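You operate a simulated robot arm through the tools that you are given. There is no shell and no other tool. Be economical: measure what you need, move in short steps, check, and stop when the job is done.

You run a simulated two-armed robot. Do the job below in one go: nothing can be reset, and whatever is moved stays where it is left.

JOB
Pick up the can that expires first from the rubber mat on the bench with one hand, pass it to the other hand and put it on the top of the goods trolley. Set down upright: can.

Only the result counts: the job must be done as asked and must still hold three seconds after the hand-in. Knocking over, shifting, dropping, spilling or breaking anything else fails it.

ROBOT AND FRAMES
Two 7-joint arms with two-finger parallel grippers on one trunk, on a base that drives. Base frame: it is fixed to the floor where the robot stands at the start and does not move with it; the origin is under the middle of the robot, x ahead of it, y to its left, z up. Units: m, rad, N and s.
The left shoulder is at the start at [0.06, 0.147, 0.543], the right one opposite. With the tool pointing down near the work surface each hand reaches from about 0.1 to 0.52 m from the robot's upright axis, wherever it stands, measured 20 degrees to its own side. Places, roughly: top of the goods trolley [-0.2, 1.5, 0.8]. Payload 3.43 kg a hand.
The tool frame of a hand sits at the grasp point between the pads (the TCP): z along the fingers, y along the line on which they close. The tips reach 0.03 m beyond it. The gripper opens to 0.094 m. The fingers are 0.028 m wide and 0.01 m thick; the gripper's body (0.05 by 0.096 m) begins 0.055 m behind the TCP.
Orientation is told as [roll, pitch, yaw] about the base's x, y, z axes, in that order, counted from this pose: with the fingers straight down and closing along the base's y, the tool's x points along the base's -x, its y along +y and its z along -z.

CONTROLS
- The arms move only by the tool send_rows. It takes "left_increments", "right_increments" or both (then of equal length, played together; a hand with none holds still); each is a list of rows, each a list of 7 numbers: the shift along the base's x, y, z in m, then the turn, a rotation vector about the base's x, y, z in rad, then the finger opening in m, from 0 to 0.094. In form: [[dx, dy, dz, ax, ay, az, claw], ...]. A call has 1 to 10 rows; each row is the pose to reach, as a shift and turn from the pose commanded when the call began. A row lasts 0.2 s, in which the tool goes at most 0.05 m and 0.15 rad; a call with a longer step from one row to the next is refused whole, and so is a gripper value outside its range. Where a pose cannot be reached the arm comes as near as it can. A force on the tool above 40 N (or 10 N above the force at the start of the call, whichever is more), or a blocked arm, ends the call early, and 0.2 s more pass. Each finger travels about 0.072 m/s and halts on what it meets, pressing with about 44 N; the grip force reading is that of the motor and also rises with nothing between the fingers. The clock runs only during rows and for 0.2 s after the last one: add rows that repeat a pose to give the fingers time. It gives the time, the measured TCP pose, the force on the tool (base axes), the opening and the grip force at its end, in the units of the frame above (readings bear some noise), with the torque about the TCP (base axes, N m) and any sound that the robot's microphone picked up.
- Cameras (640 x 400 px; columns grow to the right, rows downward): "scene" is now at [0.0603, 0.0188, 1.192]; the picture's right is [0.21, -0.98, 0.00], its down [-0.44, -0.09, -0.90] and it looks along [0.88, 0.18, -0.44] (base axes); focal length 249 px, centre (320, 200). "left" rides on the left gripper at [0.076, -0.014, -0.103] in its tool frame; the picture's right is [0.18, 0.98, 0.00], its down [-0.75, 0.14, -0.64] and it looks along [-0.63, 0.12, 0.77] (tool axes); focal length 243 px, centre (320, 200). "right" rides on the right gripper at [0.076, 0.014, -0.103] in its tool frame; the picture's right is [-0.18, 0.98, 0.00], its down [-0.75, -0.14, -0.64] and it looks along [-0.63, -0.12, 0.77] (tool axes); focal length 243 px, centre (320, 200). There is no depth. A picture from a camera that has moved, and an enlarged one, comes with that camera's place and axes in the base frame and with its lens.
- camera(camera): a new picture of that camera. The clock stands still meanwhile.
- raise_lower(by): slides the trunk up (or, below 0, down) by that many m; the arms and the scene camera ride with it, the base frame stays. It gives what a move gives, with no picture.
- base_move(legs): drives the robot by 1 to 6 legs, each [ahead, left, turn to the left] in m, m and rad, along the robot's own axes; the way and the turn of a leg run together, so that a leg with both is an arc; at most 1.5 m and 3.142 rad a leg. The arms and the cameras ride along, it lands a little off, and it stops where it bumps. It gives what a move gives.
- head_to(pan, tilt): turns the head with the scene camera to pan (to the left, within 1.501 rad either way) and tilt (down, from -0.506 to 1.204), counted from straight ahead of the robot. It gives what a move gives.
- inspect(camera, box): a new picture of the part [left, top, right, bottom] of that camera's present view, enlarged. The clock stands still meanwhile.
- job_done(): hands the job in; it is judged then, once.

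Go step by step. Nothing tells you exact positions but the pictures and the camera data: compare them with the known pose of the tool, close in by small moves and look again before you grip or let go. The budget is 120 turns and 100 pictures, counting those below and the enlarged ones. Unless the task says otherwise, let go and move clear before handing in, and close with one line.

The tools are called as a command line: name --argument value ..., lists and objects as JSON in quotes. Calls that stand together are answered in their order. send_rows: Moves the arms, as the interface text tells. Its arguments: {"type":"object","properties":{"left_increments":{"type":"array"},"right_increments":{"type":"array"}},"required":[]} The other tools are called the same way: raise_lower (by) slides the trunk up or down; base_move (legs) drives the base; head_to (pan, tilt) turns the head that bears the scene camera; camera (camera) takes a picture; inspect (camera, box) takes an enlarged picture of a part of a camera's view; job_done () hands the job in.

At the start:

```text
clock: 0.0
left_eef_pos: [0.2961, 0.2379, 0.9991]
left_ee_rot: [-0.001, -0.004, 0.001]
left_force: [-0.1, 0.4, 0.9]
left_moment: [-0.02, 0.0, -0.01]
left_opening: 0.094
left_grip_force: 0.0
right_eef_pos: [0.3118, 0.0086, 0.9987]
right_ee_rot: [0.0, -0.002, 0.001]
right_force: [-0.1, -0.4, 0.2]
right_moment: [0.0, 0.03, -0.02]
right_opening: 0.0944
right_grip_force: 0.2
trunk travel left (down, up): [-0.25, 0.0]
robot x, y, heading: [0.0002, 0.0001, 0.005]
head pan, tilt: [0.208, 0.461]
```

scene: 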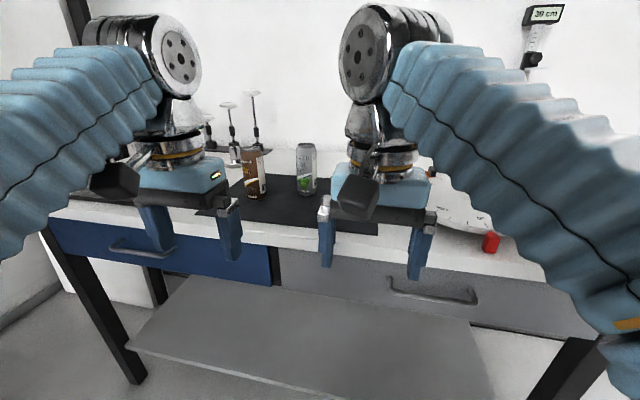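
right: 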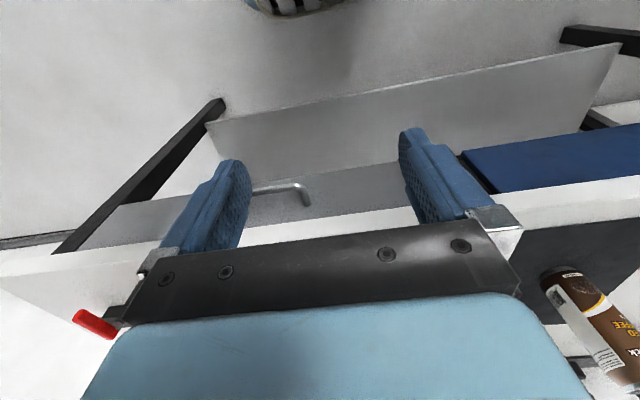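
left: 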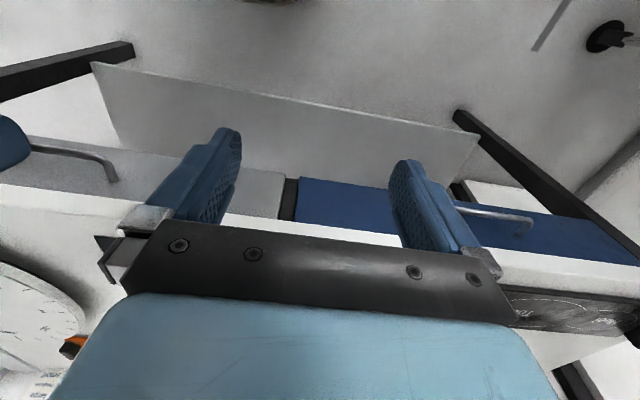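

I see two or more cans on a dark mat on the bench, partly hidden by the arms. I'll take an enlarged look at the cans first.

inspect --camera "scene" --box '[180, 80, 400, 240]'

inspect --camera "right" --box '[520, 250, 640, 400]'

```text
2.50 times, centred on (290, 160) of scene
camera zoom: at [0.0603, 0.0188, 1.192], right [0.21, -0.98, 0.0], down [-0.44, -0.09, -0.9], along [0.88, 0.18, -0.44], focal length 623 px, centre (395, 300)
```

zoom: 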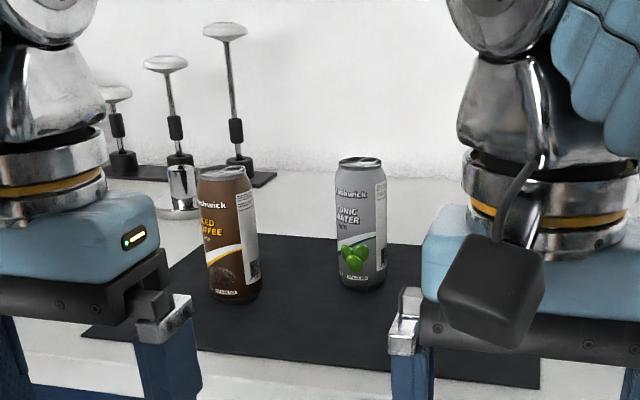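

```text
2.67 times, centred on (580, 325) of right
camera zoom: at [0.2343, 0.0232, 1.1017], right [0.18, 0.98, 0.0], down [0.75, -0.14, 0.64], along [0.63, -0.12, -0.77], focal length 647 px, centre (-373, -133)
```

zoom: 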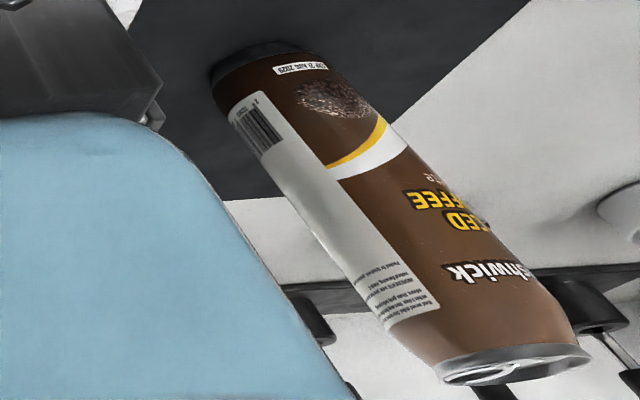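

Two cans are visible: coffee (brown) and tonic water (grey), each with a date label near its bottom. I'll zoom in on the labels.

inspect --camera "scene" --box '[250, 180, 276, 200]'

inspect --camera "scene" --box '[298, 180, 324, 200]'

inspect --camera "right" --box '[560, 260, 660, 290]'

```text
16.00 times, centred on (263, 190) of scene
camera zoom: at [0.0603, 0.0188, 1.192], right [0.21, -0.98, 0.0], down [-0.44, -0.09, -0.9], along [0.88, 0.18, -0.44], focal length 3986 px, centre (1232, 360)
```

zoom: 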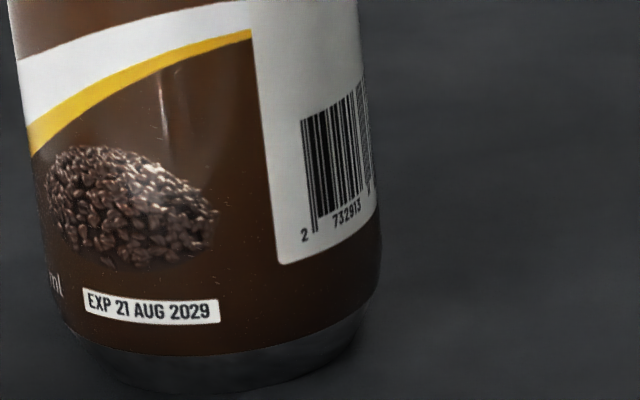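

```text
16.00 times, centred on (311, 190) of scene
camera zoom: at [0.0603, 0.0188, 1.192], right [0.21, -0.98, 0.0], down [-0.44, -0.09, -0.9], along [0.88, 0.18, -0.44], focal length 3986 px, centre (464, 360)
```

zoom: 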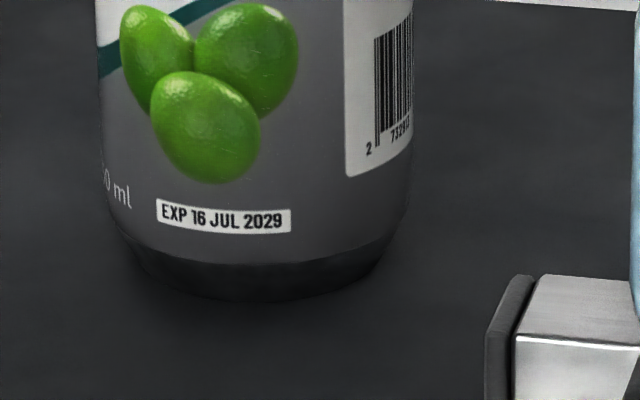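

```text
refused: 660 is not a number from 0 to 640
```

The tonic water expires 16 JUL 2029 and the coffee 21 AUG 2029. I must check for cans hidden behind the grippers, so I spread the hands a bit and then look.

send_rows --left_increments '[[0, 0.04, 0, 0, 0, 0, 0.094], [0, 0.08, 0, 0, 0, 0, 0.094], [0, 0.12, 0, 0, 0, 0, 0.094]]' --right_increments '[[0, -0.05, 0, 0, 0, 0, 0.094], [0, -0.1, 0, 0, 0, 0, 0.094], [0, -0.15, 0, 0, 0, 0, 0.094]]'

camera --camera "scene"

head_to --pan 1.5 --tilt 0.4

camera --camera "scene"

```text
clock: 0.8
left_eef_pos: [0.2993, 0.3558, 0.9995]
left_ee_rot: [0.002, -0.001, -0.001]
left_force: [0.9, -0.8, 1.0]
left_moment: [0.12, 0.06, 0.0]
left_opening: 0.0938
left_grip_force: 0.0
right_eef_pos: [0.3086, -0.1436, 1.0008]
right_ee_rot: [0.004, -0.002, 0.005]
right_force: [0.1, -1.4, 0.6]
right_moment: [0.12, 0.09, 0.0]
right_opening: 0.0941
right_grip_force: 0.0
trunk travel left (down, up): [-0.25, 0.0]
robot x, y, heading: [-0.0008, -0.0003, 0.001]
head pan, tilt: [0.208, 0.461]
```

```text
92 pictures are left
camera scene: at [0.0617, 0.0165, 1.1919], right [0.21, -0.98, 0.0], down [-0.44, -0.09, -0.9], along [0.88, 0.19, -0.45], focal length 249 px, centre (320, 200)
```

scene: 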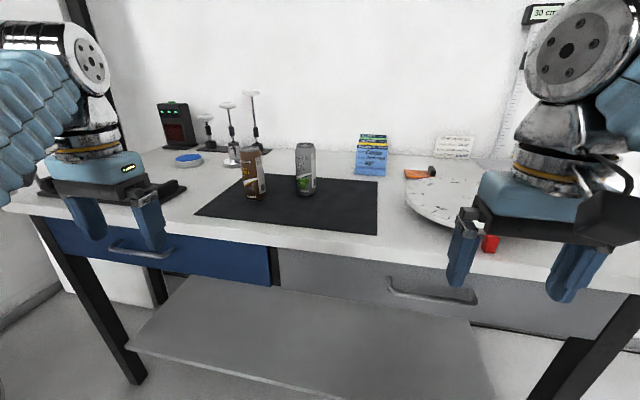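

```text
clock: 2.3
left_eef_pos: [0.2976, 0.3567, 0.9995]
left_ee_rot: [-0.001, -0.003, 0.0]
left_force: [-0.6, -0.8, 0.1]
left_moment: [0.01, -0.01, 0.0]
left_opening: 0.0939
left_grip_force: 0.0
right_eef_pos: [0.3088, -0.141, 1.0008]
right_ee_rot: [0.002, -0.003, 0.003]
right_force: [0.3, 0.0, 0.0]
right_moment: [-0.03, 0.02, 0.03]
right_opening: 0.0941
right_grip_force: 0.0
trunk travel left (down, up): [-0.25, 0.0]
robot x, y, heading: [-0.0015, -0.0032, -0.002]
head pan, tilt: [1.499, 0.4]
```

```text
91 pictures are left
camera scene: at [-0.0227, 0.0922, 1.1976], right [1.0, -0.07, 0.0], down [-0.03, -0.39, -0.92], along [0.07, 0.92, -0.39], focal length 249 px, centre (320, 200)
```

scene: 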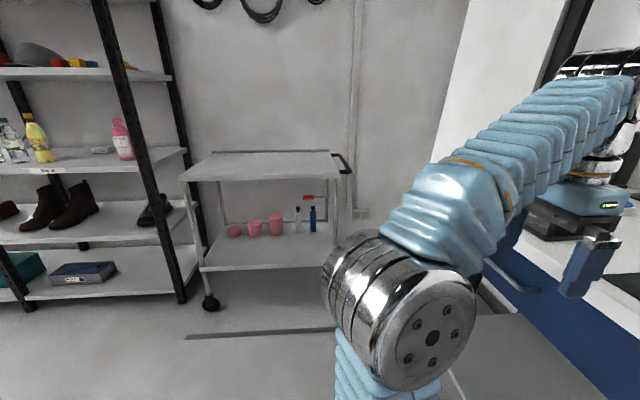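

Only two cans stand on the mat, so the tonic water is the one; the trolley top is empty. I raise the hands a little, face the head to the bench and drive left then ahead.

send_rows --left_increments '[[0, 0, 0.05, 0, 0, 0, 0.094], [0, 0, 0.1, 0, 0, 0, 0.094], [0, 0, 0.13, 0, 0, 0, 0.094]]' --right_increments '[[0, 0, 0.05, 0, 0, 0, 0.094], [0, 0, 0.1, 0, 0, 0, 0.094], [0, 0, 0.13, 0, 0, 0, 0.094]]'

head_to --pan 0.0 --tilt 0.6

base_move --legs '[[0, 0.25, 0], [0.12, 0, 0]]'

camera --camera "scene"

camera --camera "right"

```text
clock: 3.1
left_eef_pos: [0.2982, 0.3579, 0.9993]
left_ee_rot: [0.002, -0.003, 0.0]
left_force: [0.0, 0.1, 0.0]
left_moment: [0.02, 0.02, 0.0]
left_opening: 0.094
left_grip_force: 0.0
left hand out of reach, approached as far as the arm can: row 1, 2, 3
right_eef_pos: [0.3079, -0.1421, 1.0017]
right_ee_rot: [0.002, -0.002, -0.001]
right_force: [0.1, -0.5, 0.6]
right_moment: [0.01, 0.06, 0.0]
right_opening: 0.0942
right_grip_force: 0.0
right hand out of reach, approached as far as the arm can: row 1, 2, 3
trunk travel left (down, up): [-0.25, 0.0]
robot x, y, heading: [-0.0009, -0.0033, -0.003]
head pan, tilt: [1.499, 0.4]
```

```text
clock: 4.7
left_eef_pos: [0.2964, 0.3572, 0.9988]
left_ee_rot: [0.0, -0.003, -0.001]
left_force: [0.3, -0.2, 0.1]
left_moment: [-0.01, 0.0, -0.01]
left_opening: 0.0943
left_grip_force: 0.0
right_eef_pos: [0.3095, -0.1414, 1.0004]
right_ee_rot: [0.002, -0.002, 0.0]
right_force: [-0.1, -0.5, 0.5]
right_moment: [0.01, 0.04, -0.03]
right_opening: 0.0942
right_grip_force: 0.0
trunk travel left (down, up): [-0.25, 0.0]
robot x, y, heading: [-0.0028, 0.0012, -0.003]
head pan, tilt: [0.0, 0.6]
```

```text
clock: 7.3
left_eef_pos: [0.4159, 0.6102, 0.9994]
left_ee_rot: [0.0, -0.004, 0.002]
left_force: [-0.9, 0.6, -0.3]
left_moment: [-0.02, -0.01, -0.01]
left_opening: 0.0939
left_grip_force: 0.0
right_eef_pos: [0.4287, 0.1119, 1.0011]
right_ee_rot: [0.001, -0.003, 0.003]
right_force: [0.1, 0.5, 0.7]
right_moment: [0.01, -0.01, 0.0]
right_opening: 0.094
right_grip_force: 0.2
trunk travel left (down, up): [-0.25, 0.0]
robot x, y, heading: [0.1201, 0.2501, 0.0]
head pan, tilt: [0.0, 0.6]
```

```text
90 pictures are left
camera scene: at [0.1788, 0.2524, 1.1794], right [0.0, -1.0, 0.0], down [-0.56, 0.0, -0.83], along [0.83, 0.0, -0.56], focal length 249 px, centre (320, 200)
```

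scene: 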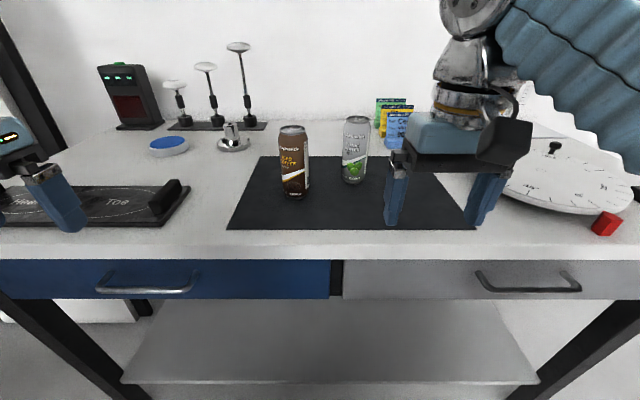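

```text
89 pictures are left
camera right: at [0.351, 0.1249, 1.1042], right [0.18, 0.98, 0.0], down [0.75, -0.14, 0.64], along [0.63, -0.12, -0.77], focal length 243 px, centre (320, 200)
```

right: 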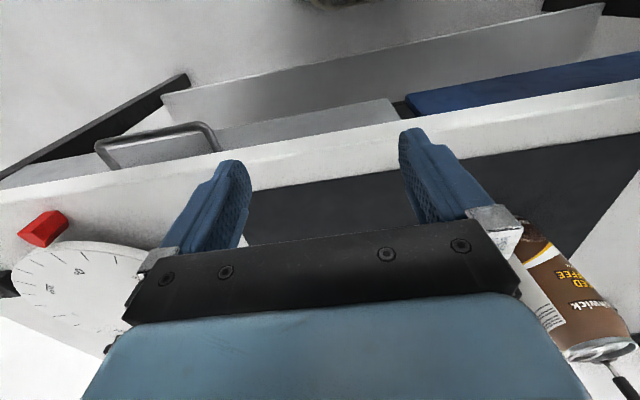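

The bench is at z≈0.90, the tonic can at about (0.66, 0.18), 0.14 m tall. A straight-down grasp is too high for the arms, so I'll tilt the right hand to point forward and 25–30° down.

send_rows --right_increments '[[0, 0, 0, 0, -0.15, 0, 0.094], [0, 0, 0, 0, -0.3, 0, 0.094], [0, 0, 0, 0, -0.45, 0, 0.094], [0, 0, 0, 0, -0.6, 0, 0.094], [0, 0, 0, 0, -0.75, 0, 0.094], [0, 0, 0, 0, -0.9, 0, 0.094], [0, 0, 0, 0, -1.05, 0, 0.094], [0, 0, 0, 0, -1.13, 0, 0.094]]'

camera --camera "right"

camera --camera "scene"

```text
clock: 9.1
left_eef_pos: [0.417, 0.6103, 0.999]
left_ee_rot: [-0.001, -0.003, 0.002]
left_force: [0.6, -0.6, 0.8]
left_moment: [0.01, 0.0, 0.03]
left_opening: 0.0938
left_grip_force: 0.0
right_eef_pos: [0.4415, 0.1044, 1.0027]
right_ee_rot: [0.121, -1.12, -0.099]
right_force: [-1.0, 0.0, 0.0]
right_moment: [0.0, -0.02, 0.02]
right_opening: 0.094
right_grip_force: 0.1
right hand out of reach, approached as far as the arm can: row 7, 8
trunk travel left (down, up): [-0.25, 0.0]
robot x, y, heading: [0.1227, 0.2506, 0.004]
head pan, tilt: [0.0, 0.6]
```

```text
88 pictures are left
camera right: at [0.3157, 0.1193, 0.9793], right [0.07, 0.97, 0.22], down [-0.25, -0.19, 0.95], along [0.96, -0.12, 0.23], focal length 243 px, centre (320, 200)
```

right: 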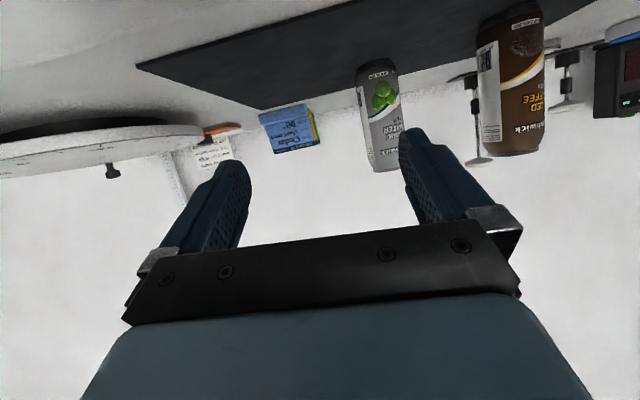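

```text
87 pictures are left
camera scene: at [0.179, 0.2524, 1.1794], right [0.0, -1.0, 0.0], down [-0.56, 0.0, -0.83], along [0.83, 0.0, -0.56], focal length 249 px, centre (320, 200)
```

scene: 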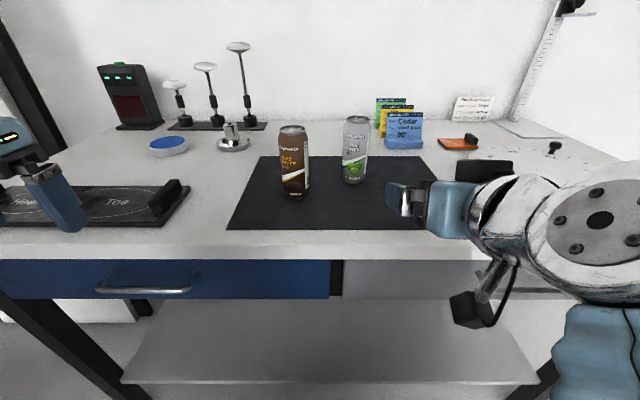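

The hand tilts fine. Now I ease the tilt to about 57°, lower, and align sideways with the can, still short of it.

send_rows --right_increments '[[0.0, 0.02, -0.02, 0, 0.06, 0, 0.094], [0.02, 0.045, -0.035, 0, 0.12, 0, 0.094], [0.04, 0.068, -0.045, 0, 0.13, 0, 0.094], [0.06, 0.068, -0.055, 0, 0.13, 0, 0.094], [0.08, 0.068, -0.055, 0, 0.13, 0, 0.094]]'

camera --camera "right"

camera --camera "scene"

```text
clock: 9.8
left_eef_pos: [0.4155, 0.6105, 0.9997]
left_ee_rot: [0.0, -0.003, 0.001]
left_force: [0.0, -0.5, 0.6]
left_moment: [0.0, -0.01, 0.0]
left_opening: 0.0939
left_grip_force: 0.0
right_eef_pos: [0.4375, 0.0983, 0.9956]
right_ee_rot: [0.347, -1.064, -0.376]
right_force: [-0.1, 0.3, 0.4]
right_moment: [0.0, 0.0, -0.01]
right_opening: 0.0937
right_grip_force: 0.1
trunk travel left (down, up): [-0.25, 0.0]
robot x, y, heading: [0.1202, 0.2513, 0.001]
head pan, tilt: [0.0, 0.6]
stopped in row 3 (right hand): the arm was blocked; the commanded pose is now the measured one
```

```text
86 pictures are left
camera right: at [0.312, 0.124, 0.978], right [0.15, 0.93, 0.32], down [-0.24, -0.28, 0.93], along [0.96, -0.22, 0.18], focal length 243 px, centre (320, 200)
```

right: 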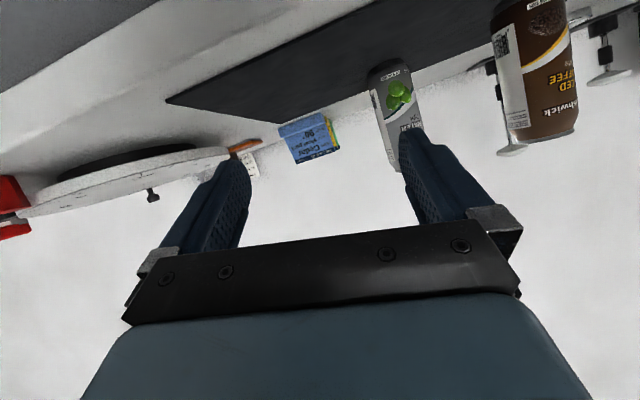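

```text
85 pictures are left
camera scene: at [0.179, 0.2523, 1.1794], right [0.0, -1.0, 0.0], down [-0.56, 0.0, -0.83], along [0.83, 0.0, -0.56], focal length 249 px, centre (320, 200)
```

scene: 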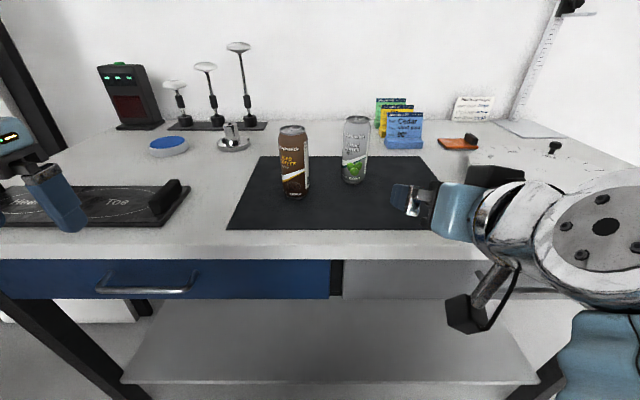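

The arm was blocked in this folded posture. I'll extend it forward with no turn to see whether it frees up.

send_rows --right_increments '[[0.02, 0, 0, 0, 0, 0, 0.094], [0.04, 0.0, 0, 0, 0, 0, 0.094], [0.06, 0.0, 0, 0, 0, 0, 0.094], [0.08, 0.0, 0, 0, 0, 0, 0.094]]'

```text
clock: 10.8
left_eef_pos: [0.4155, 0.6112, 0.9995]
left_ee_rot: [0.0, -0.003, 0.003]
left_force: [0.3, 1.3, -0.1]
left_moment: [0.01, -0.01, 0.04]
left_opening: 0.0942
left_grip_force: 0.0
right_eef_pos: [0.5065, 0.1189, 1.0047]
right_ee_rot: [0.363, -1.088, -0.329]
right_force: [0.4, -0.1, 0.2]
right_moment: [0.02, -0.01, 0.0]
right_opening: 0.0939
right_grip_force: 0.1
trunk travel left (down, up): [-0.25, 0.0]
robot x, y, heading: [0.12, 0.2561, 0.004]
head pan, tilt: [0.0, 0.6]
```

It moved. Now I square up the orientation, shift towards y=0.18 and lower.

send_rows --right_increments '[[0.0, 0.02, -0.02, -0.05, 0.035, 0, 0.094], [0.01, 0.04, -0.035, -0.11, 0.075, 0, 0.094], [0.01, 0.06, -0.05, -0.16, 0.11, 0.01, 0.094]]'

camera --camera "right"

camera --camera "scene"

```text
clock: 11.6
left_eef_pos: [0.4155, 0.6106, 0.9978]
left_ee_rot: [0.0, -0.004, 0.002]
left_force: [0.4, -0.1, -0.1]
left_moment: [-0.01, 0.02, -0.01]
left_opening: 0.0938
left_grip_force: 0.0
right_eef_pos: [0.5157, 0.1725, 0.9536]
right_ee_rot: [0.185, -0.967, -0.097]
right_force: [0.1, 0.9, 0.6]
right_moment: [0.02, -0.03, 0.03]
right_opening: 0.094
right_grip_force: 0.0
trunk travel left (down, up): [-0.25, 0.0]
robot x, y, heading: [0.1218, 0.2506, 0.001]
head pan, tilt: [0.0, 0.6]
```

```text
84 pictures are left
camera right: at [0.3875, 0.1796, 0.9497], right [0.05, 0.97, 0.26], down [-0.09, -0.25, 0.96], along [0.99, -0.07, 0.08], focal length 243 px, centre (320, 200)
```

right: 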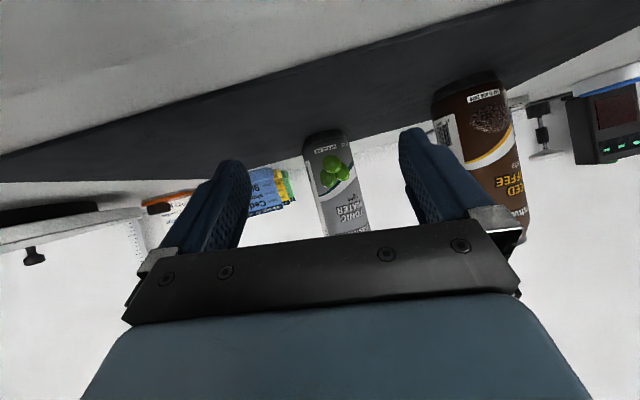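

```text
83 pictures are left
camera scene: at [0.1791, 0.2523, 1.1794], right [0.0, -1.0, 0.0], down [-0.56, 0.0, -0.83], along [0.83, 0.0, -0.56], focal length 249 px, centre (320, 200)
```

scene: 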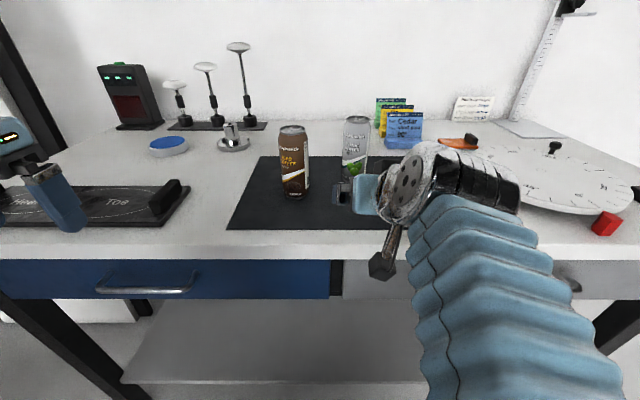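

The arm is well posed and the can is centred ahead at about (0.667, 0.183). I level the finger line and advance in part, then recheck.

send_rows --right_increments '[[0.02, 0.004, 0.0, -0.05, 0, 0, 0.094], [0.04, 0.008, 0.0, -0.1, 0, 0, 0.094], [0.06, 0.008, 0.0, -0.1, 0, 0, 0.094], [0.08, 0.008, 0, -0.1, 0, 0, 0.094], [0.09, 0.008, 0, -0.1, 0, 0, 0.094]]'

camera --camera "right"

inspect --camera "scene" --box '[250, 100, 490, 250]'

```text
clock: 12.0
left_eef_pos: [0.4168, 0.6107, 1.0]
left_ee_rot: [0.0, -0.003, 0.002]
left_force: [-0.1, -0.5, -0.2]
left_moment: [-0.01, 0.05, 0.0]
left_opening: 0.094
left_grip_force: 0.1
right_eef_pos: [0.5198, 0.1849, 0.9563]
right_ee_rot: [0.135, -0.984, -0.023]
right_force: [0.4, -0.2, 0.4]
right_moment: [0.0, -0.03, 0.01]
right_opening: 0.094
right_grip_force: 0.0
trunk travel left (down, up): [-0.25, 0.0]
robot x, y, heading: [0.119, 0.2518, 0.0]
head pan, tilt: [0.0, 0.6]
stopped in row 1 (right hand): the arm was blocked; the commanded pose is now the measured one
```

```text
82 pictures are left
camera right: at [0.3908, 0.1895, 0.9505], right [0.01, 0.97, 0.23], down [-0.1, -0.22, 0.97], along [0.99, -0.04, 0.1], focal length 243 px, centre (320, 200)
```

right: 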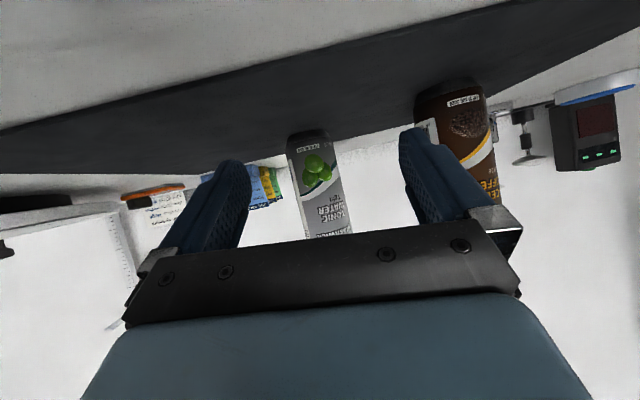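

```text
2.67 times, centred on (370, 175) of scene
camera zoom: at [0.179, 0.2521, 1.1794], right [0.0, -1.0, 0.0], down [-0.56, 0.0, -0.83], along [0.83, 0.0, -0.56], focal length 664 px, centre (187, 267)
```

zoom: 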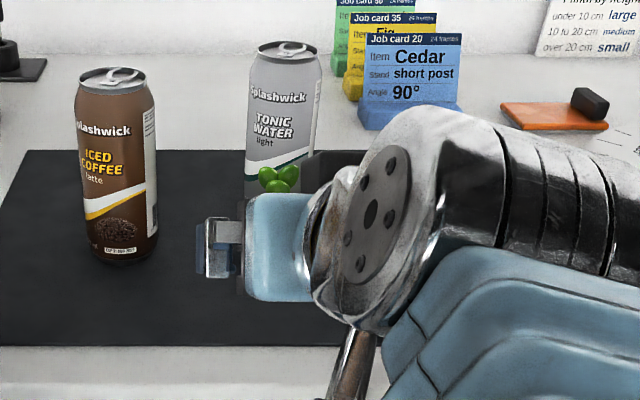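

Blocked again while turning; the pure forward move worked before. I'll advance straight with no turning.

send_rows --right_increments '[[0.02, 0.0, -0.002, 0, 0, 0, 0.094], [0.04, 0.0, -0.004, 0, 0, 0, 0.094], [0.06, 0.0, -0.006, 0, 0, 0, 0.094], [0.08, 0, -0.006, 0, 0, 0, 0.094]]'

camera --camera "right"

camera --camera "scene"

```text
clock: 13.0
left_eef_pos: [0.4158, 0.6091, 1.0002]
left_ee_rot: [0.001, -0.004, 0.002]
left_force: [0.0, 0.9, 0.8]
left_moment: [0.0, -0.02, -0.03]
left_opening: 0.094
left_grip_force: 0.1
right_eef_pos: [0.5989, 0.1855, 0.9488]
right_ee_rot: [0.127, -0.982, -0.021]
right_force: [-0.9, 0.1, 0.0]
right_moment: [0.04, 0.0, -0.02]
right_opening: 0.0939
right_grip_force: 0.1
trunk travel left (down, up): [-0.25, 0.0]
robot x, y, heading: [0.119, 0.2496, 0.005]
head pan, tilt: [0.0, 0.6]
```

```text
80 pictures are left
camera right: at [0.4703, 0.1905, 0.9436], right [0.02, 0.97, 0.22], down [-0.1, -0.22, 0.97], along [0.99, -0.04, 0.1], focal length 243 px, centre (320, 200)
```

right: 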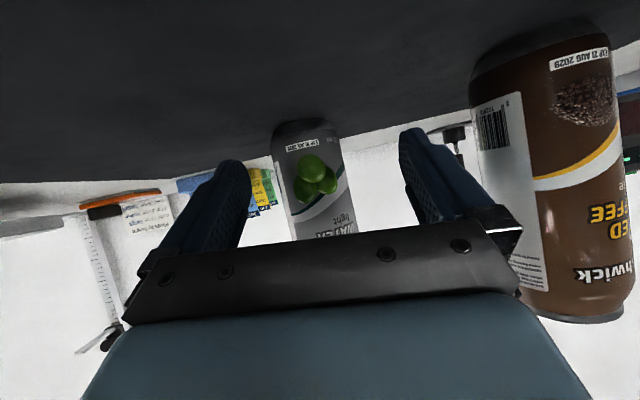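

```text
79 pictures are left
camera scene: at [0.1789, 0.2524, 1.1794], right [0.0, -1.0, 0.0], down [-0.56, 0.0, -0.83], along [0.83, 0.0, -0.56], focal length 249 px, centre (320, 200)
```

scene: 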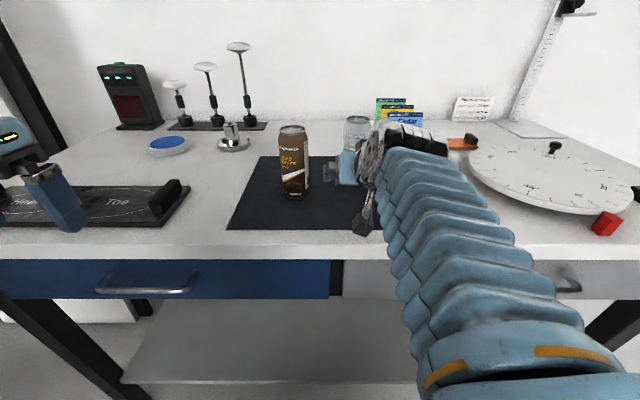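

The can is centred within 5 mm between the open fingers with room to the coffee can. I advance the last 66 mm.

send_rows --right_increments '[[0.02, -0.005, 0, 0, 0, 0, 0.094], [0.04, -0.005, 0, 0, 0, 0, 0.094], [0.055, -0.005, 0, 0, 0, 0, 0.094], [0.066, -0.005, 0, 0, 0, 0, 0.094]]'

camera --camera "right"

inspect --camera "scene" --box '[250, 100, 490, 250]'

```text
clock: 14.0
left_eef_pos: [0.4173, 0.6104, 0.9988]
left_ee_rot: [-0.001, -0.002, 0.0]
left_force: [-0.3, -0.3, -0.1]
left_moment: [0.01, 0.01, -0.03]
left_opening: 0.094
left_grip_force: 0.0
right_eef_pos: [0.6658, 0.1807, 0.9493]
right_ee_rot: [0.132, -0.985, -0.023]
right_force: [-0.7, 0.6, 0.5]
right_moment: [-0.01, -0.04, 0.01]
right_opening: 0.094
right_grip_force: 0.1
trunk travel left (down, up): [-0.25, 0.0]
robot x, y, heading: [0.1218, 0.2529, -0.002]
head pan, tilt: [0.0, 0.6]
```

```text
78 pictures are left
camera right: at [0.5361, 0.1845, 0.9438], right [0.02, 0.97, 0.22], down [-0.1, -0.22, 0.97], along [0.99, -0.04, 0.1], focal length 243 px, centre (320, 200)
```

right: 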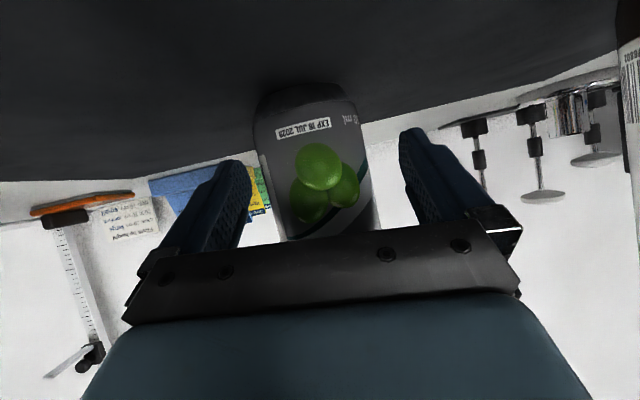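

```text
2.67 times, centred on (370, 175) of scene
camera zoom: at [0.1791, 0.2524, 1.1794], right [0.0, -1.0, 0.0], down [-0.56, 0.0, -0.83], along [0.83, 0.0, -0.56], focal length 664 px, centre (187, 267)
```

zoom: 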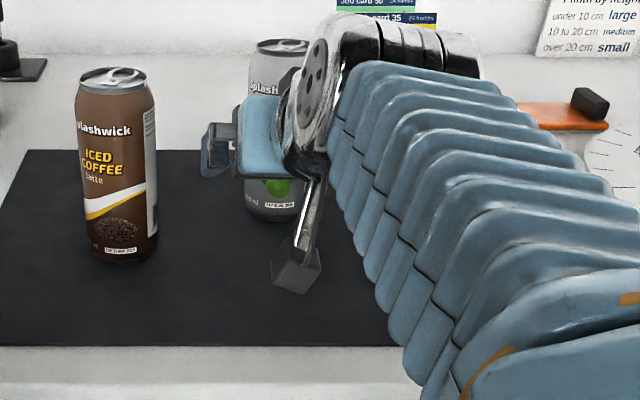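

The can sits between the fingers, clear of the palm. I close the right gripper.

send_rows --right_increments '[[0, 0, 0, 0, 0, 0, 0.07], [0, 0, 0, 0, 0, 0, 0.05], [0, 0, 0, 0, 0, 0, 0.03], [0, 0, 0, 0, 0, 0, 0.03], [0, 0, 0, 0, 0, 0, 0.03]]'

camera --camera "right"

```text
clock: 15.2
left_eef_pos: [0.4164, 0.6105, 0.999]
left_ee_rot: [0.0, -0.005, 0.002]
left_force: [-0.1, 0.8, 0.9]
left_moment: [0.0, 0.01, 0.02]
left_opening: 0.0938
left_grip_force: 0.1
right_eef_pos: [0.6649, 0.1805, 0.9501]
right_ee_rot: [0.132, -0.985, -0.023]
right_force: [0.4, -3.0, 1.4]
right_moment: [-0.19, -0.1, -0.05]
right_opening: 0.0566
right_grip_force: 44.0
trunk travel left (down, up): [-0.25, 0.0]
robot x, y, heading: [0.1223, 0.2514, 0.005]
head pan, tilt: [0.0, 0.6]
```

```text
76 pictures are left
camera right: at [0.536, 0.1842, 0.9439], right [0.02, 0.97, 0.23], down [-0.1, -0.22, 0.97], along [0.99, -0.04, 0.1], focal length 243 px, centre (320, 200)
```

right: 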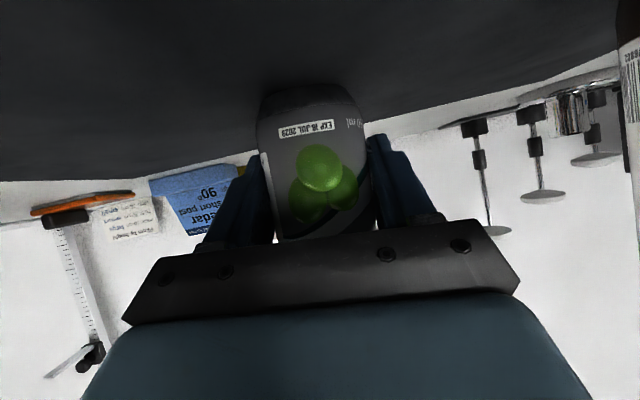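

Gripped at 57 mm. I lift a little way and check.

send_rows --right_increments '[[0, 0, 0.01, 0, 0, 0, 0.03], [0, 0, 0.025, 0, 0, 0, 0.03], [0, 0, 0.04, 0, 0, 0, 0.03], [0, 0, 0.055, 0, 0, 0, 0.03]]'

camera --camera "scene"

```text
clock: 16.2
left_eef_pos: [0.416, 0.611, 0.9989]
left_ee_rot: [-0.003, -0.004, 0.002]
left_force: [-0.1, 0.2, 0.0]
left_moment: [0.01, 0.02, -0.01]
left_opening: 0.0938
left_grip_force: 0.1
right_eef_pos: [0.6667, 0.1829, 1.0046]
right_ee_rot: [0.133, -0.982, -0.024]
right_force: [0.2, -0.5, -2.9]
right_moment: [0.02, 0.01, -0.01]
right_opening: 0.0564
right_grip_force: 43.7
trunk travel left (down, up): [-0.25, 0.0]
robot x, y, heading: [0.1179, 0.2561, 0.0]
head pan, tilt: [0.0, 0.6]
```

```text
75 pictures are left
camera scene: at [0.1793, 0.2524, 1.1794], right [0.0, -1.0, 0.0], down [-0.57, 0.0, -0.82], along [0.82, 0.0, -0.57], focal length 249 px, centre (320, 200)
```

scene: 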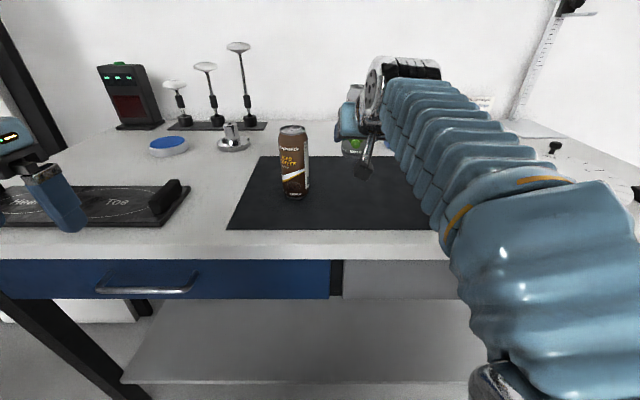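

Lifted cleanly with about 3 N of load. I back away from the bench.

base_move --legs '[[-0.3, 0, 0]]'

head_to --pan 0.0 --tilt 0.45

camera --camera "scene"

```text
clock: 18.2
left_eef_pos: [0.1223, 0.6092, 0.9998]
left_ee_rot: [-0.001, -0.002, -0.001]
left_force: [0.7, -0.8, 0.7]
left_moment: [-0.02, -0.02, -0.02]
left_opening: 0.0938
left_grip_force: 0.0
right_eef_pos: [0.3715, 0.1793, 1.0046]
right_ee_rot: [0.133, -0.983, -0.029]
right_force: [0.6, -0.4, -3.1]
right_moment: [0.05, 0.01, -0.03]
right_opening: 0.0563
right_grip_force: 44.3
trunk travel left (down, up): [-0.25, 0.0]
robot x, y, heading: [-0.1716, 0.2528, -0.002]
head pan, tilt: [0.0, 0.6]
```

```text
clock: 18.9
left_eef_pos: [0.1241, 0.6093, 0.9984]
left_ee_rot: [0.001, -0.001, -0.001]
left_force: [0.1, 0.3, 0.1]
left_moment: [0.01, 0.0, -0.01]
left_opening: 0.0939
left_grip_force: 0.0
right_eef_pos: [0.3703, 0.1807, 1.0048]
right_ee_rot: [0.133, -0.983, -0.027]
right_force: [-0.1, 0.1, -2.4]
right_moment: [0.01, 0.01, 0.0]
right_opening: 0.0564
right_grip_force: 43.9
trunk travel left (down, up): [-0.25, 0.0]
robot x, y, heading: [-0.1741, 0.2503, -0.003]
head pan, tilt: [0.0, 0.45]
```

```text
74 pictures are left
camera scene: at [-0.1128, 0.252, 1.1929], right [0.0, -1.0, 0.0], down [-0.44, 0.0, -0.9], along [0.9, 0.0, -0.44], focal length 249 px, centre (320, 200)
```

scene: 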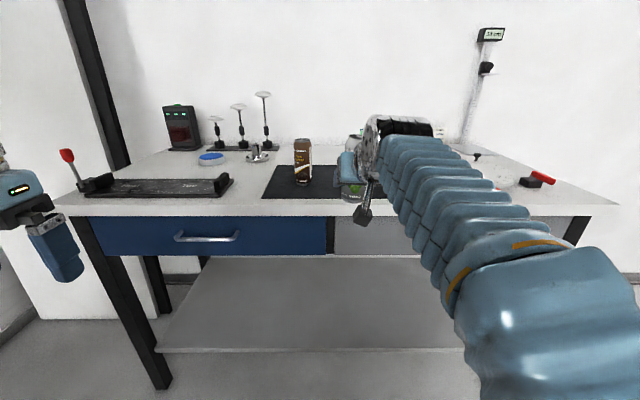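

Clear of the bench. I lower the can a bit and bring it leftward while tilting the left hand to point forward.

send_rows --right_increments '[[0, 0, -0.02, 0, 0, 0, 0.03], [0, 0.01, -0.04, 0, 0, 0, 0.03], [0, 0.02, -0.06, 0, 0, 0, 0.03], [0, 0.03, -0.07, 0, 0, 0, 0.03], [0, 0.04, -0.07, 0, 0, 0, 0.03], [0, 0.05, -0.07, 0, 0, 0, 0.03], [0, 0.05, -0.07, 0, 0, 0, 0.03], [0, 0.05, -0.07, 0, 0, 0, 0.03]]' --left_increments '[[0.02, 0, -0.01, 0, -0.13, 0, 0.094], [0.04, 0, -0.02, 0, -0.27, 0, 0.094], [0.06, 0, -0.03, 0, -0.4, 0, 0.094], [0.08, 0, -0.03, 0, -0.54, 0, 0.094], [0.09, 0, -0.03, 0, -0.68, 0, 0.094], [0.1, 0, -0.03, 0, -0.82, 0, 0.094], [0.11, 0, -0.03, 0, -0.96, 0, 0.094], [0.12, 0, -0.03, 0, -1.1, 0, 0.094]]'

camera --camera "scene"

```text
clock: 20.7
left_eef_pos: [0.243, 0.6094, 0.9675]
left_ee_rot: [0.004, -1.105, -0.004]
left_force: [-0.4, 0.0, 0.2]
left_moment: [-0.02, 0.02, -0.01]
left_opening: 0.0939
left_grip_force: 0.1
right_eef_pos: [0.3716, 0.2292, 0.9351]
right_ee_rot: [0.134, -0.983, -0.025]
right_force: [-0.1, -0.1, -2.9]
right_moment: [0.04, -0.01, -0.01]
right_opening: 0.0568
right_grip_force: 44.2
trunk travel left (down, up): [-0.25, 0.0]
robot x, y, heading: [-0.1754, 0.2532, -0.002]
head pan, tilt: [0.0, 0.45]
```

```text
73 pictures are left
camera scene: at [-0.1128, 0.2519, 1.1929], right [0.0, -1.0, 0.0], down [-0.44, 0.0, -0.9], along [0.9, 0.0, -0.44], focal length 249 px, centre (320, 200)
```

scene: 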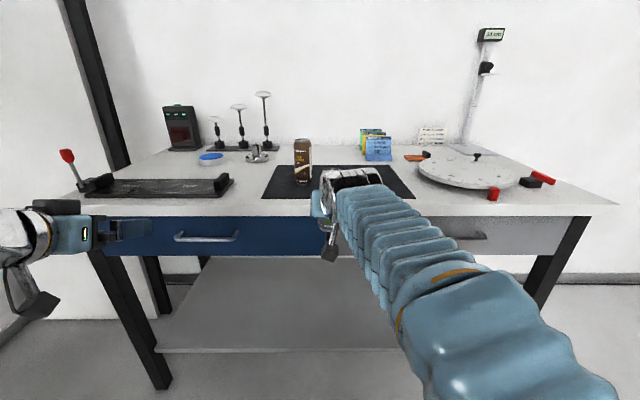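

A sideways grip would bump the right palm, so the left hand will take the can straight from above. I bring the can nearer and lower with the right hand and turn the left hand back to pointing down.

send_rows --right_increments '[[-0.01, 0.01, -0.02, 0, 0, 0, 0.03], [-0.03, 0.02, -0.04, 0, 0, 0, 0.03], [-0.05, 0.03, -0.06, 0, 0, 0, 0.03], [-0.07, 0.04, -0.08, 0, 0, 0, 0.03], [-0.09, 0.05, -0.1, 0, 0, 0, 0.03], [-0.11, 0.06, -0.105, 0, 0, 0, 0.03], [-0.125, 0.06, -0.105, 0, 0, 0, 0.03], [-0.125, 0.06, -0.105, 0, 0, 0, 0.03]]' --left_increments '[[0, 0, 0, 0, 0.14, 0, 0.094], [0, 0, 0, 0, 0.28, 0, 0.094], [0, 0, 0, 0, 0.42, 0, 0.094], [0, 0, 0, 0, 0.56, 0, 0.094], [0, 0, 0.01, 0, 0.7, 0, 0.094], [0, 0, 0.02, 0, 0.84, 0, 0.094], [0, 0, 0.02, 0, 0.98, 0, 0.094], [0, 0, 0.02, 0, 1.1, 0, 0.094]]'

camera --camera "scene"

camera --camera "left"

```text
clock: 22.5
left_eef_pos: [0.2434, 0.6113, 0.9873]
left_ee_rot: [-0.003, -0.085, -0.001]
left_force: [0.4, 1.0, 0.1]
left_moment: [0.01, -0.01, 0.01]
left_opening: 0.0942
left_grip_force: 0.0
left hand out of reach, approached as far as the arm can: row 8
right_eef_pos: [0.2473, 0.2842, 0.8325]
right_ee_rot: [0.185, -0.966, -0.072]
right_force: [-0.2, 0.2, -2.7]
right_moment: [0.0, 0.01, -0.02]
right_opening: 0.0564
right_grip_force: 43.8
trunk travel left (down, up): [-0.25, 0.0]
robot x, y, heading: [-0.176, 0.2516, -0.004]
head pan, tilt: [0.0, 0.45]
```

```text
72 pictures are left
camera scene: at [-0.1129, 0.2522, 1.1929], right [0.0, -1.0, 0.0], down [-0.44, 0.0, -0.9], along [0.9, 0.0, -0.44], focal length 249 px, centre (320, 200)
```

scene: 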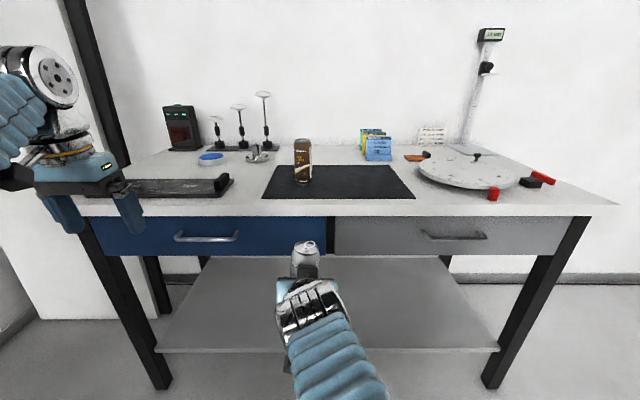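

```text
71 pictures are left
camera left: at [0.1575, 0.5967, 1.0835], right [-0.18, 0.98, -0.02], down [0.7, 0.14, 0.7], along [0.7, 0.11, -0.71], focal length 243 px, centre (320, 200)
```

left: 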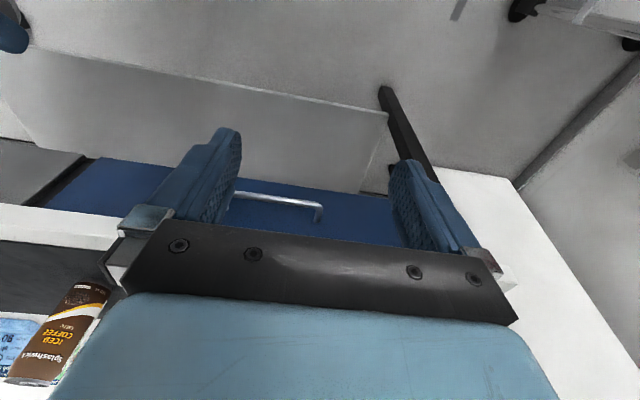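

The can top is at about (0.247, 0.28, 0.92). I move the left hand over it in two stages, fingers above the top.

send_rows --left_increments '[[0, -0.03, 0, 0, 0, 0, 0.094], [0, -0.07, -0.005, 0, 0, 0, 0.094], [0, -0.11, -0.01, 0, 0, 0, 0.094], [0, -0.15, -0.01, 0, 0, 0, 0.094], [0, -0.19, -0.01, 0, 0, 0, 0.094], [0, -0.23, -0.01, 0, 0, 0, 0.094], [0, -0.23, -0.01, 0, 0, 0, 0.094]]' --right_increments '[[0, 0, 0, -0.01, -0.005, 0, 0.03], [0, 0, 0, -0.02, -0.01, 0, 0.03], [0, 0, 0, -0.032, -0.015, 0, 0.03], [0, 0, 0, -0.032, -0.015, 0, 0.03], [0, 0, 0, -0.032, -0.015, 0, 0.03], [0, 0, 0, -0.032, -0.015, 0, 0.03], [0, 0, 0, -0.032, -0.015, 0, 0.03]]'

camera --camera "scene"

camera --camera "left"

```text
clock: 24.1
left_eef_pos: [0.2422, 0.3775, 0.9792]
left_ee_rot: [-0.003, -0.086, -0.001]
left_force: [0.1, -0.3, -0.7]
left_moment: [0.0, 0.0, 0.0]
left_opening: 0.0942
left_grip_force: 0.0
right_eef_pos: [0.2459, 0.2872, 0.8321]
right_ee_rot: [0.165, -0.971, -0.044]
right_force: [-0.6, -0.6, -2.4]
right_moment: [0.0, -0.01, 0.04]
right_opening: 0.0564
right_grip_force: 43.7
trunk travel left (down, up): [-0.25, 0.0]
robot x, y, heading: [-0.1755, 0.2496, 0.001]
head pan, tilt: [0.0, 0.45]
```

```text
70 pictures are left
camera scene: at [-0.1128, 0.2518, 1.1929], right [0.0, -1.0, 0.0], down [-0.44, 0.0, -0.9], along [0.9, 0.0, -0.44], focal length 249 px, centre (320, 200)
```

scene: 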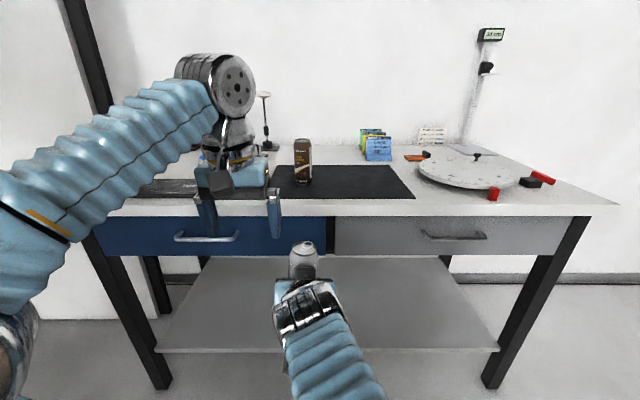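

```text
69 pictures are left
camera left: at [0.1563, 0.3642, 1.0754], right [-0.18, 0.98, -0.02], down [0.69, 0.14, 0.71], along [0.7, 0.11, -0.71], focal length 243 px, centre (320, 200)
```

left: 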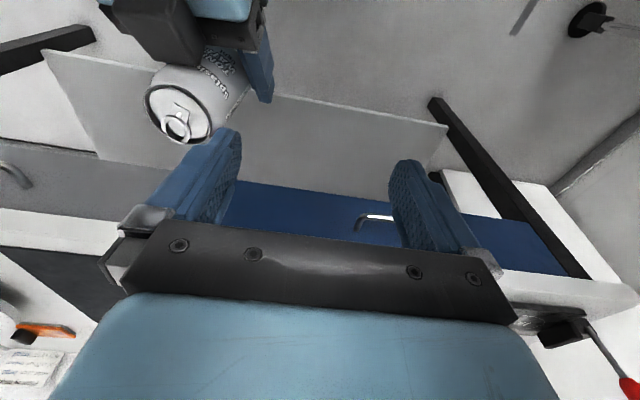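

The can top matches (0.246, 0.282, 0.922). I move over it, staying above, and check before descending.

send_rows --left_increments '[[0, -0.04, 0, 0, 0, 0, 0.094], [0.004, -0.08, 0, 0, 0, 0, 0.094], [0.004, -0.095, 0, 0, 0, 0, 0.094], [0.004, -0.095, 0, 0, 0, 0, 0.094]]'

camera --camera "left"

inspect --camera "scene" --box '[200, 120, 440, 270]'

```text
clock: 25.1
left_eef_pos: [0.2482, 0.2822, 0.9807]
left_ee_rot: [-0.003, -0.088, -0.002]
left_force: [0.3, 0.8, -0.2]
left_moment: [-0.04, 0.0, -0.02]
left_opening: 0.0939
left_grip_force: 0.1
right_eef_pos: [0.2464, 0.2881, 0.8311]
right_ee_rot: [0.163, -0.97, -0.04]
right_force: [0.5, -0.6, -2.0]
right_moment: [0.01, -0.04, -0.04]
right_opening: 0.0562
right_grip_force: 43.9
trunk travel left (down, up): [-0.25, 0.0]
robot x, y, heading: [-0.1757, 0.253, -0.003]
head pan, tilt: [0.0, 0.45]
```

```text
68 pictures are left
camera left: at [0.1625, 0.269, 1.0754], right [-0.18, 0.98, -0.02], down [0.69, 0.14, 0.71], along [0.7, 0.11, -0.71], focal length 243 px, centre (320, 200)
```

left: 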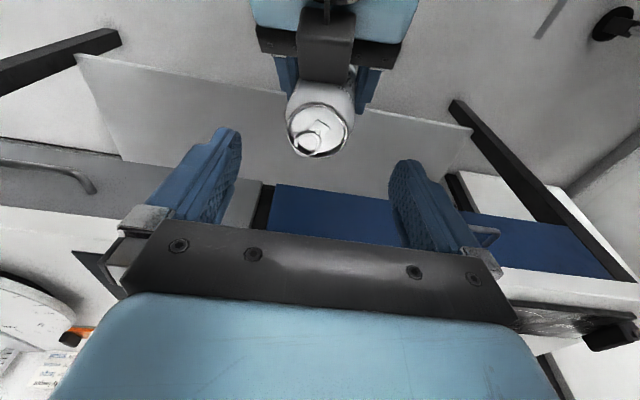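

```text
2.67 times, centred on (320, 195) of scene
camera zoom: at [-0.1128, 0.2519, 1.1929], right [0.0, -1.0, 0.0], down [-0.44, 0.0, -0.9], along [0.9, 0.0, -0.44], focal length 664 px, centre (320, 213)
```

zoom: 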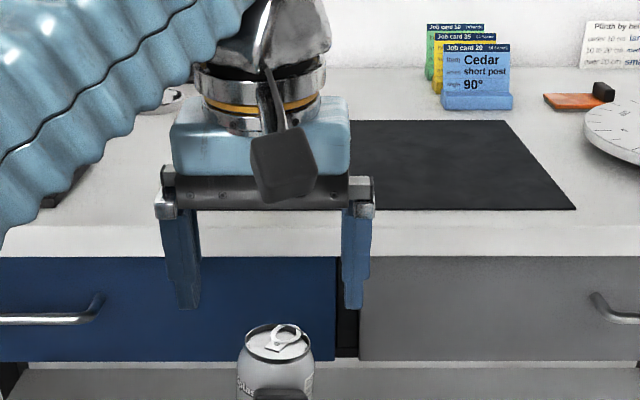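

Aligned within 2 mm. I descend so the TCP is about 2.5 cm below the can top.

send_rows --left_increments '[[0, -0.001, -0.02, 0, 0, 0, 0.094], [0, -0.001, -0.04, 0, 0, 0, 0.094], [0, -0.001, -0.06, 0, 0, 0, 0.094], [0, -0.001, -0.075, 0, 0, 0, 0.094], [0, -0.001, -0.083, 0, 0, 0, 0.094]]'

camera --camera "left"

inspect --camera "scene" --box '[200, 170, 440, 320]'

camera --camera "right"

```text
clock: 26.3
left_eef_pos: [0.2466, 0.2838, 0.8949]
left_ee_rot: [-0.002, -0.088, -0.002]
left_force: [0.1, 0.5, 0.6]
left_moment: [0.0, -0.04, -0.02]
left_opening: 0.0939
left_grip_force: 0.0
right_eef_pos: [0.2464, 0.2872, 0.831]
right_ee_rot: [0.164, -0.969, -0.041]
right_force: [0.2, 0.4, -2.3]
right_moment: [-0.01, -0.03, 0.0]
right_opening: 0.0564
right_grip_force: 43.9
trunk travel left (down, up): [-0.25, 0.0]
robot x, y, heading: [-0.1775, 0.2507, -0.007]
head pan, tilt: [0.0, 0.45]
```

```text
66 pictures are left
camera left: at [0.1612, 0.2701, 0.991], right [-0.18, 0.98, -0.02], down [0.69, 0.14, 0.7], along [0.7, 0.11, -0.71], focal length 243 px, centre (320, 200)
```

left: 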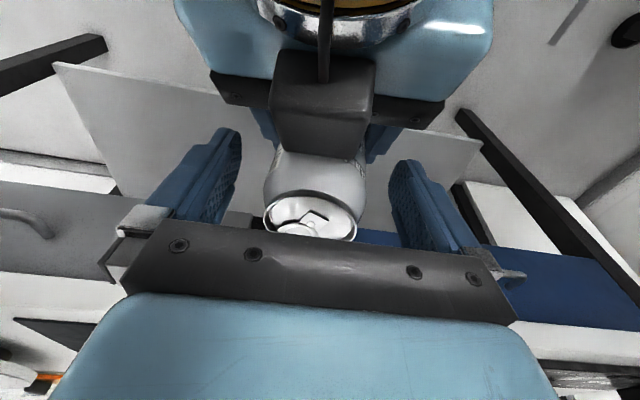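

```text
2.67 times, centred on (320, 245) of scene
camera zoom: at [-0.1128, 0.252, 1.1929], right [0.0, -1.0, 0.0], down [-0.44, 0.0, -0.9], along [0.9, 0.0, -0.44], focal length 664 px, centre (320, 80)
```

zoom: 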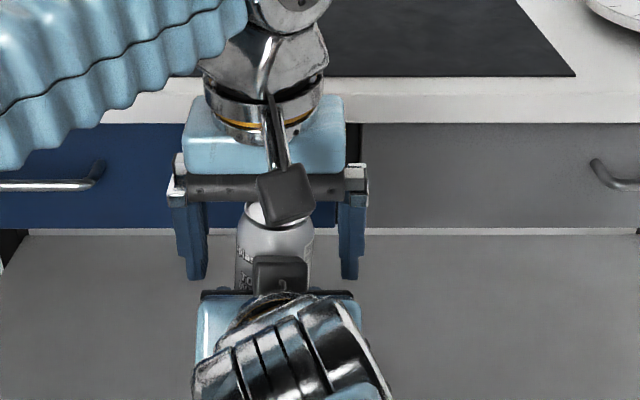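

```text
64 pictures are left
camera right: at [0.1171, 0.2901, 0.8276], right [0.01, 0.97, 0.24], down [-0.09, -0.24, 0.97], along [1.0, -0.03, 0.08], focal length 243 px, centre (320, 200)
```

right: 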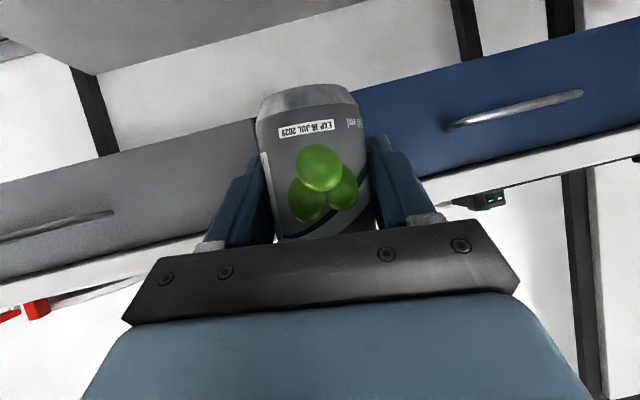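

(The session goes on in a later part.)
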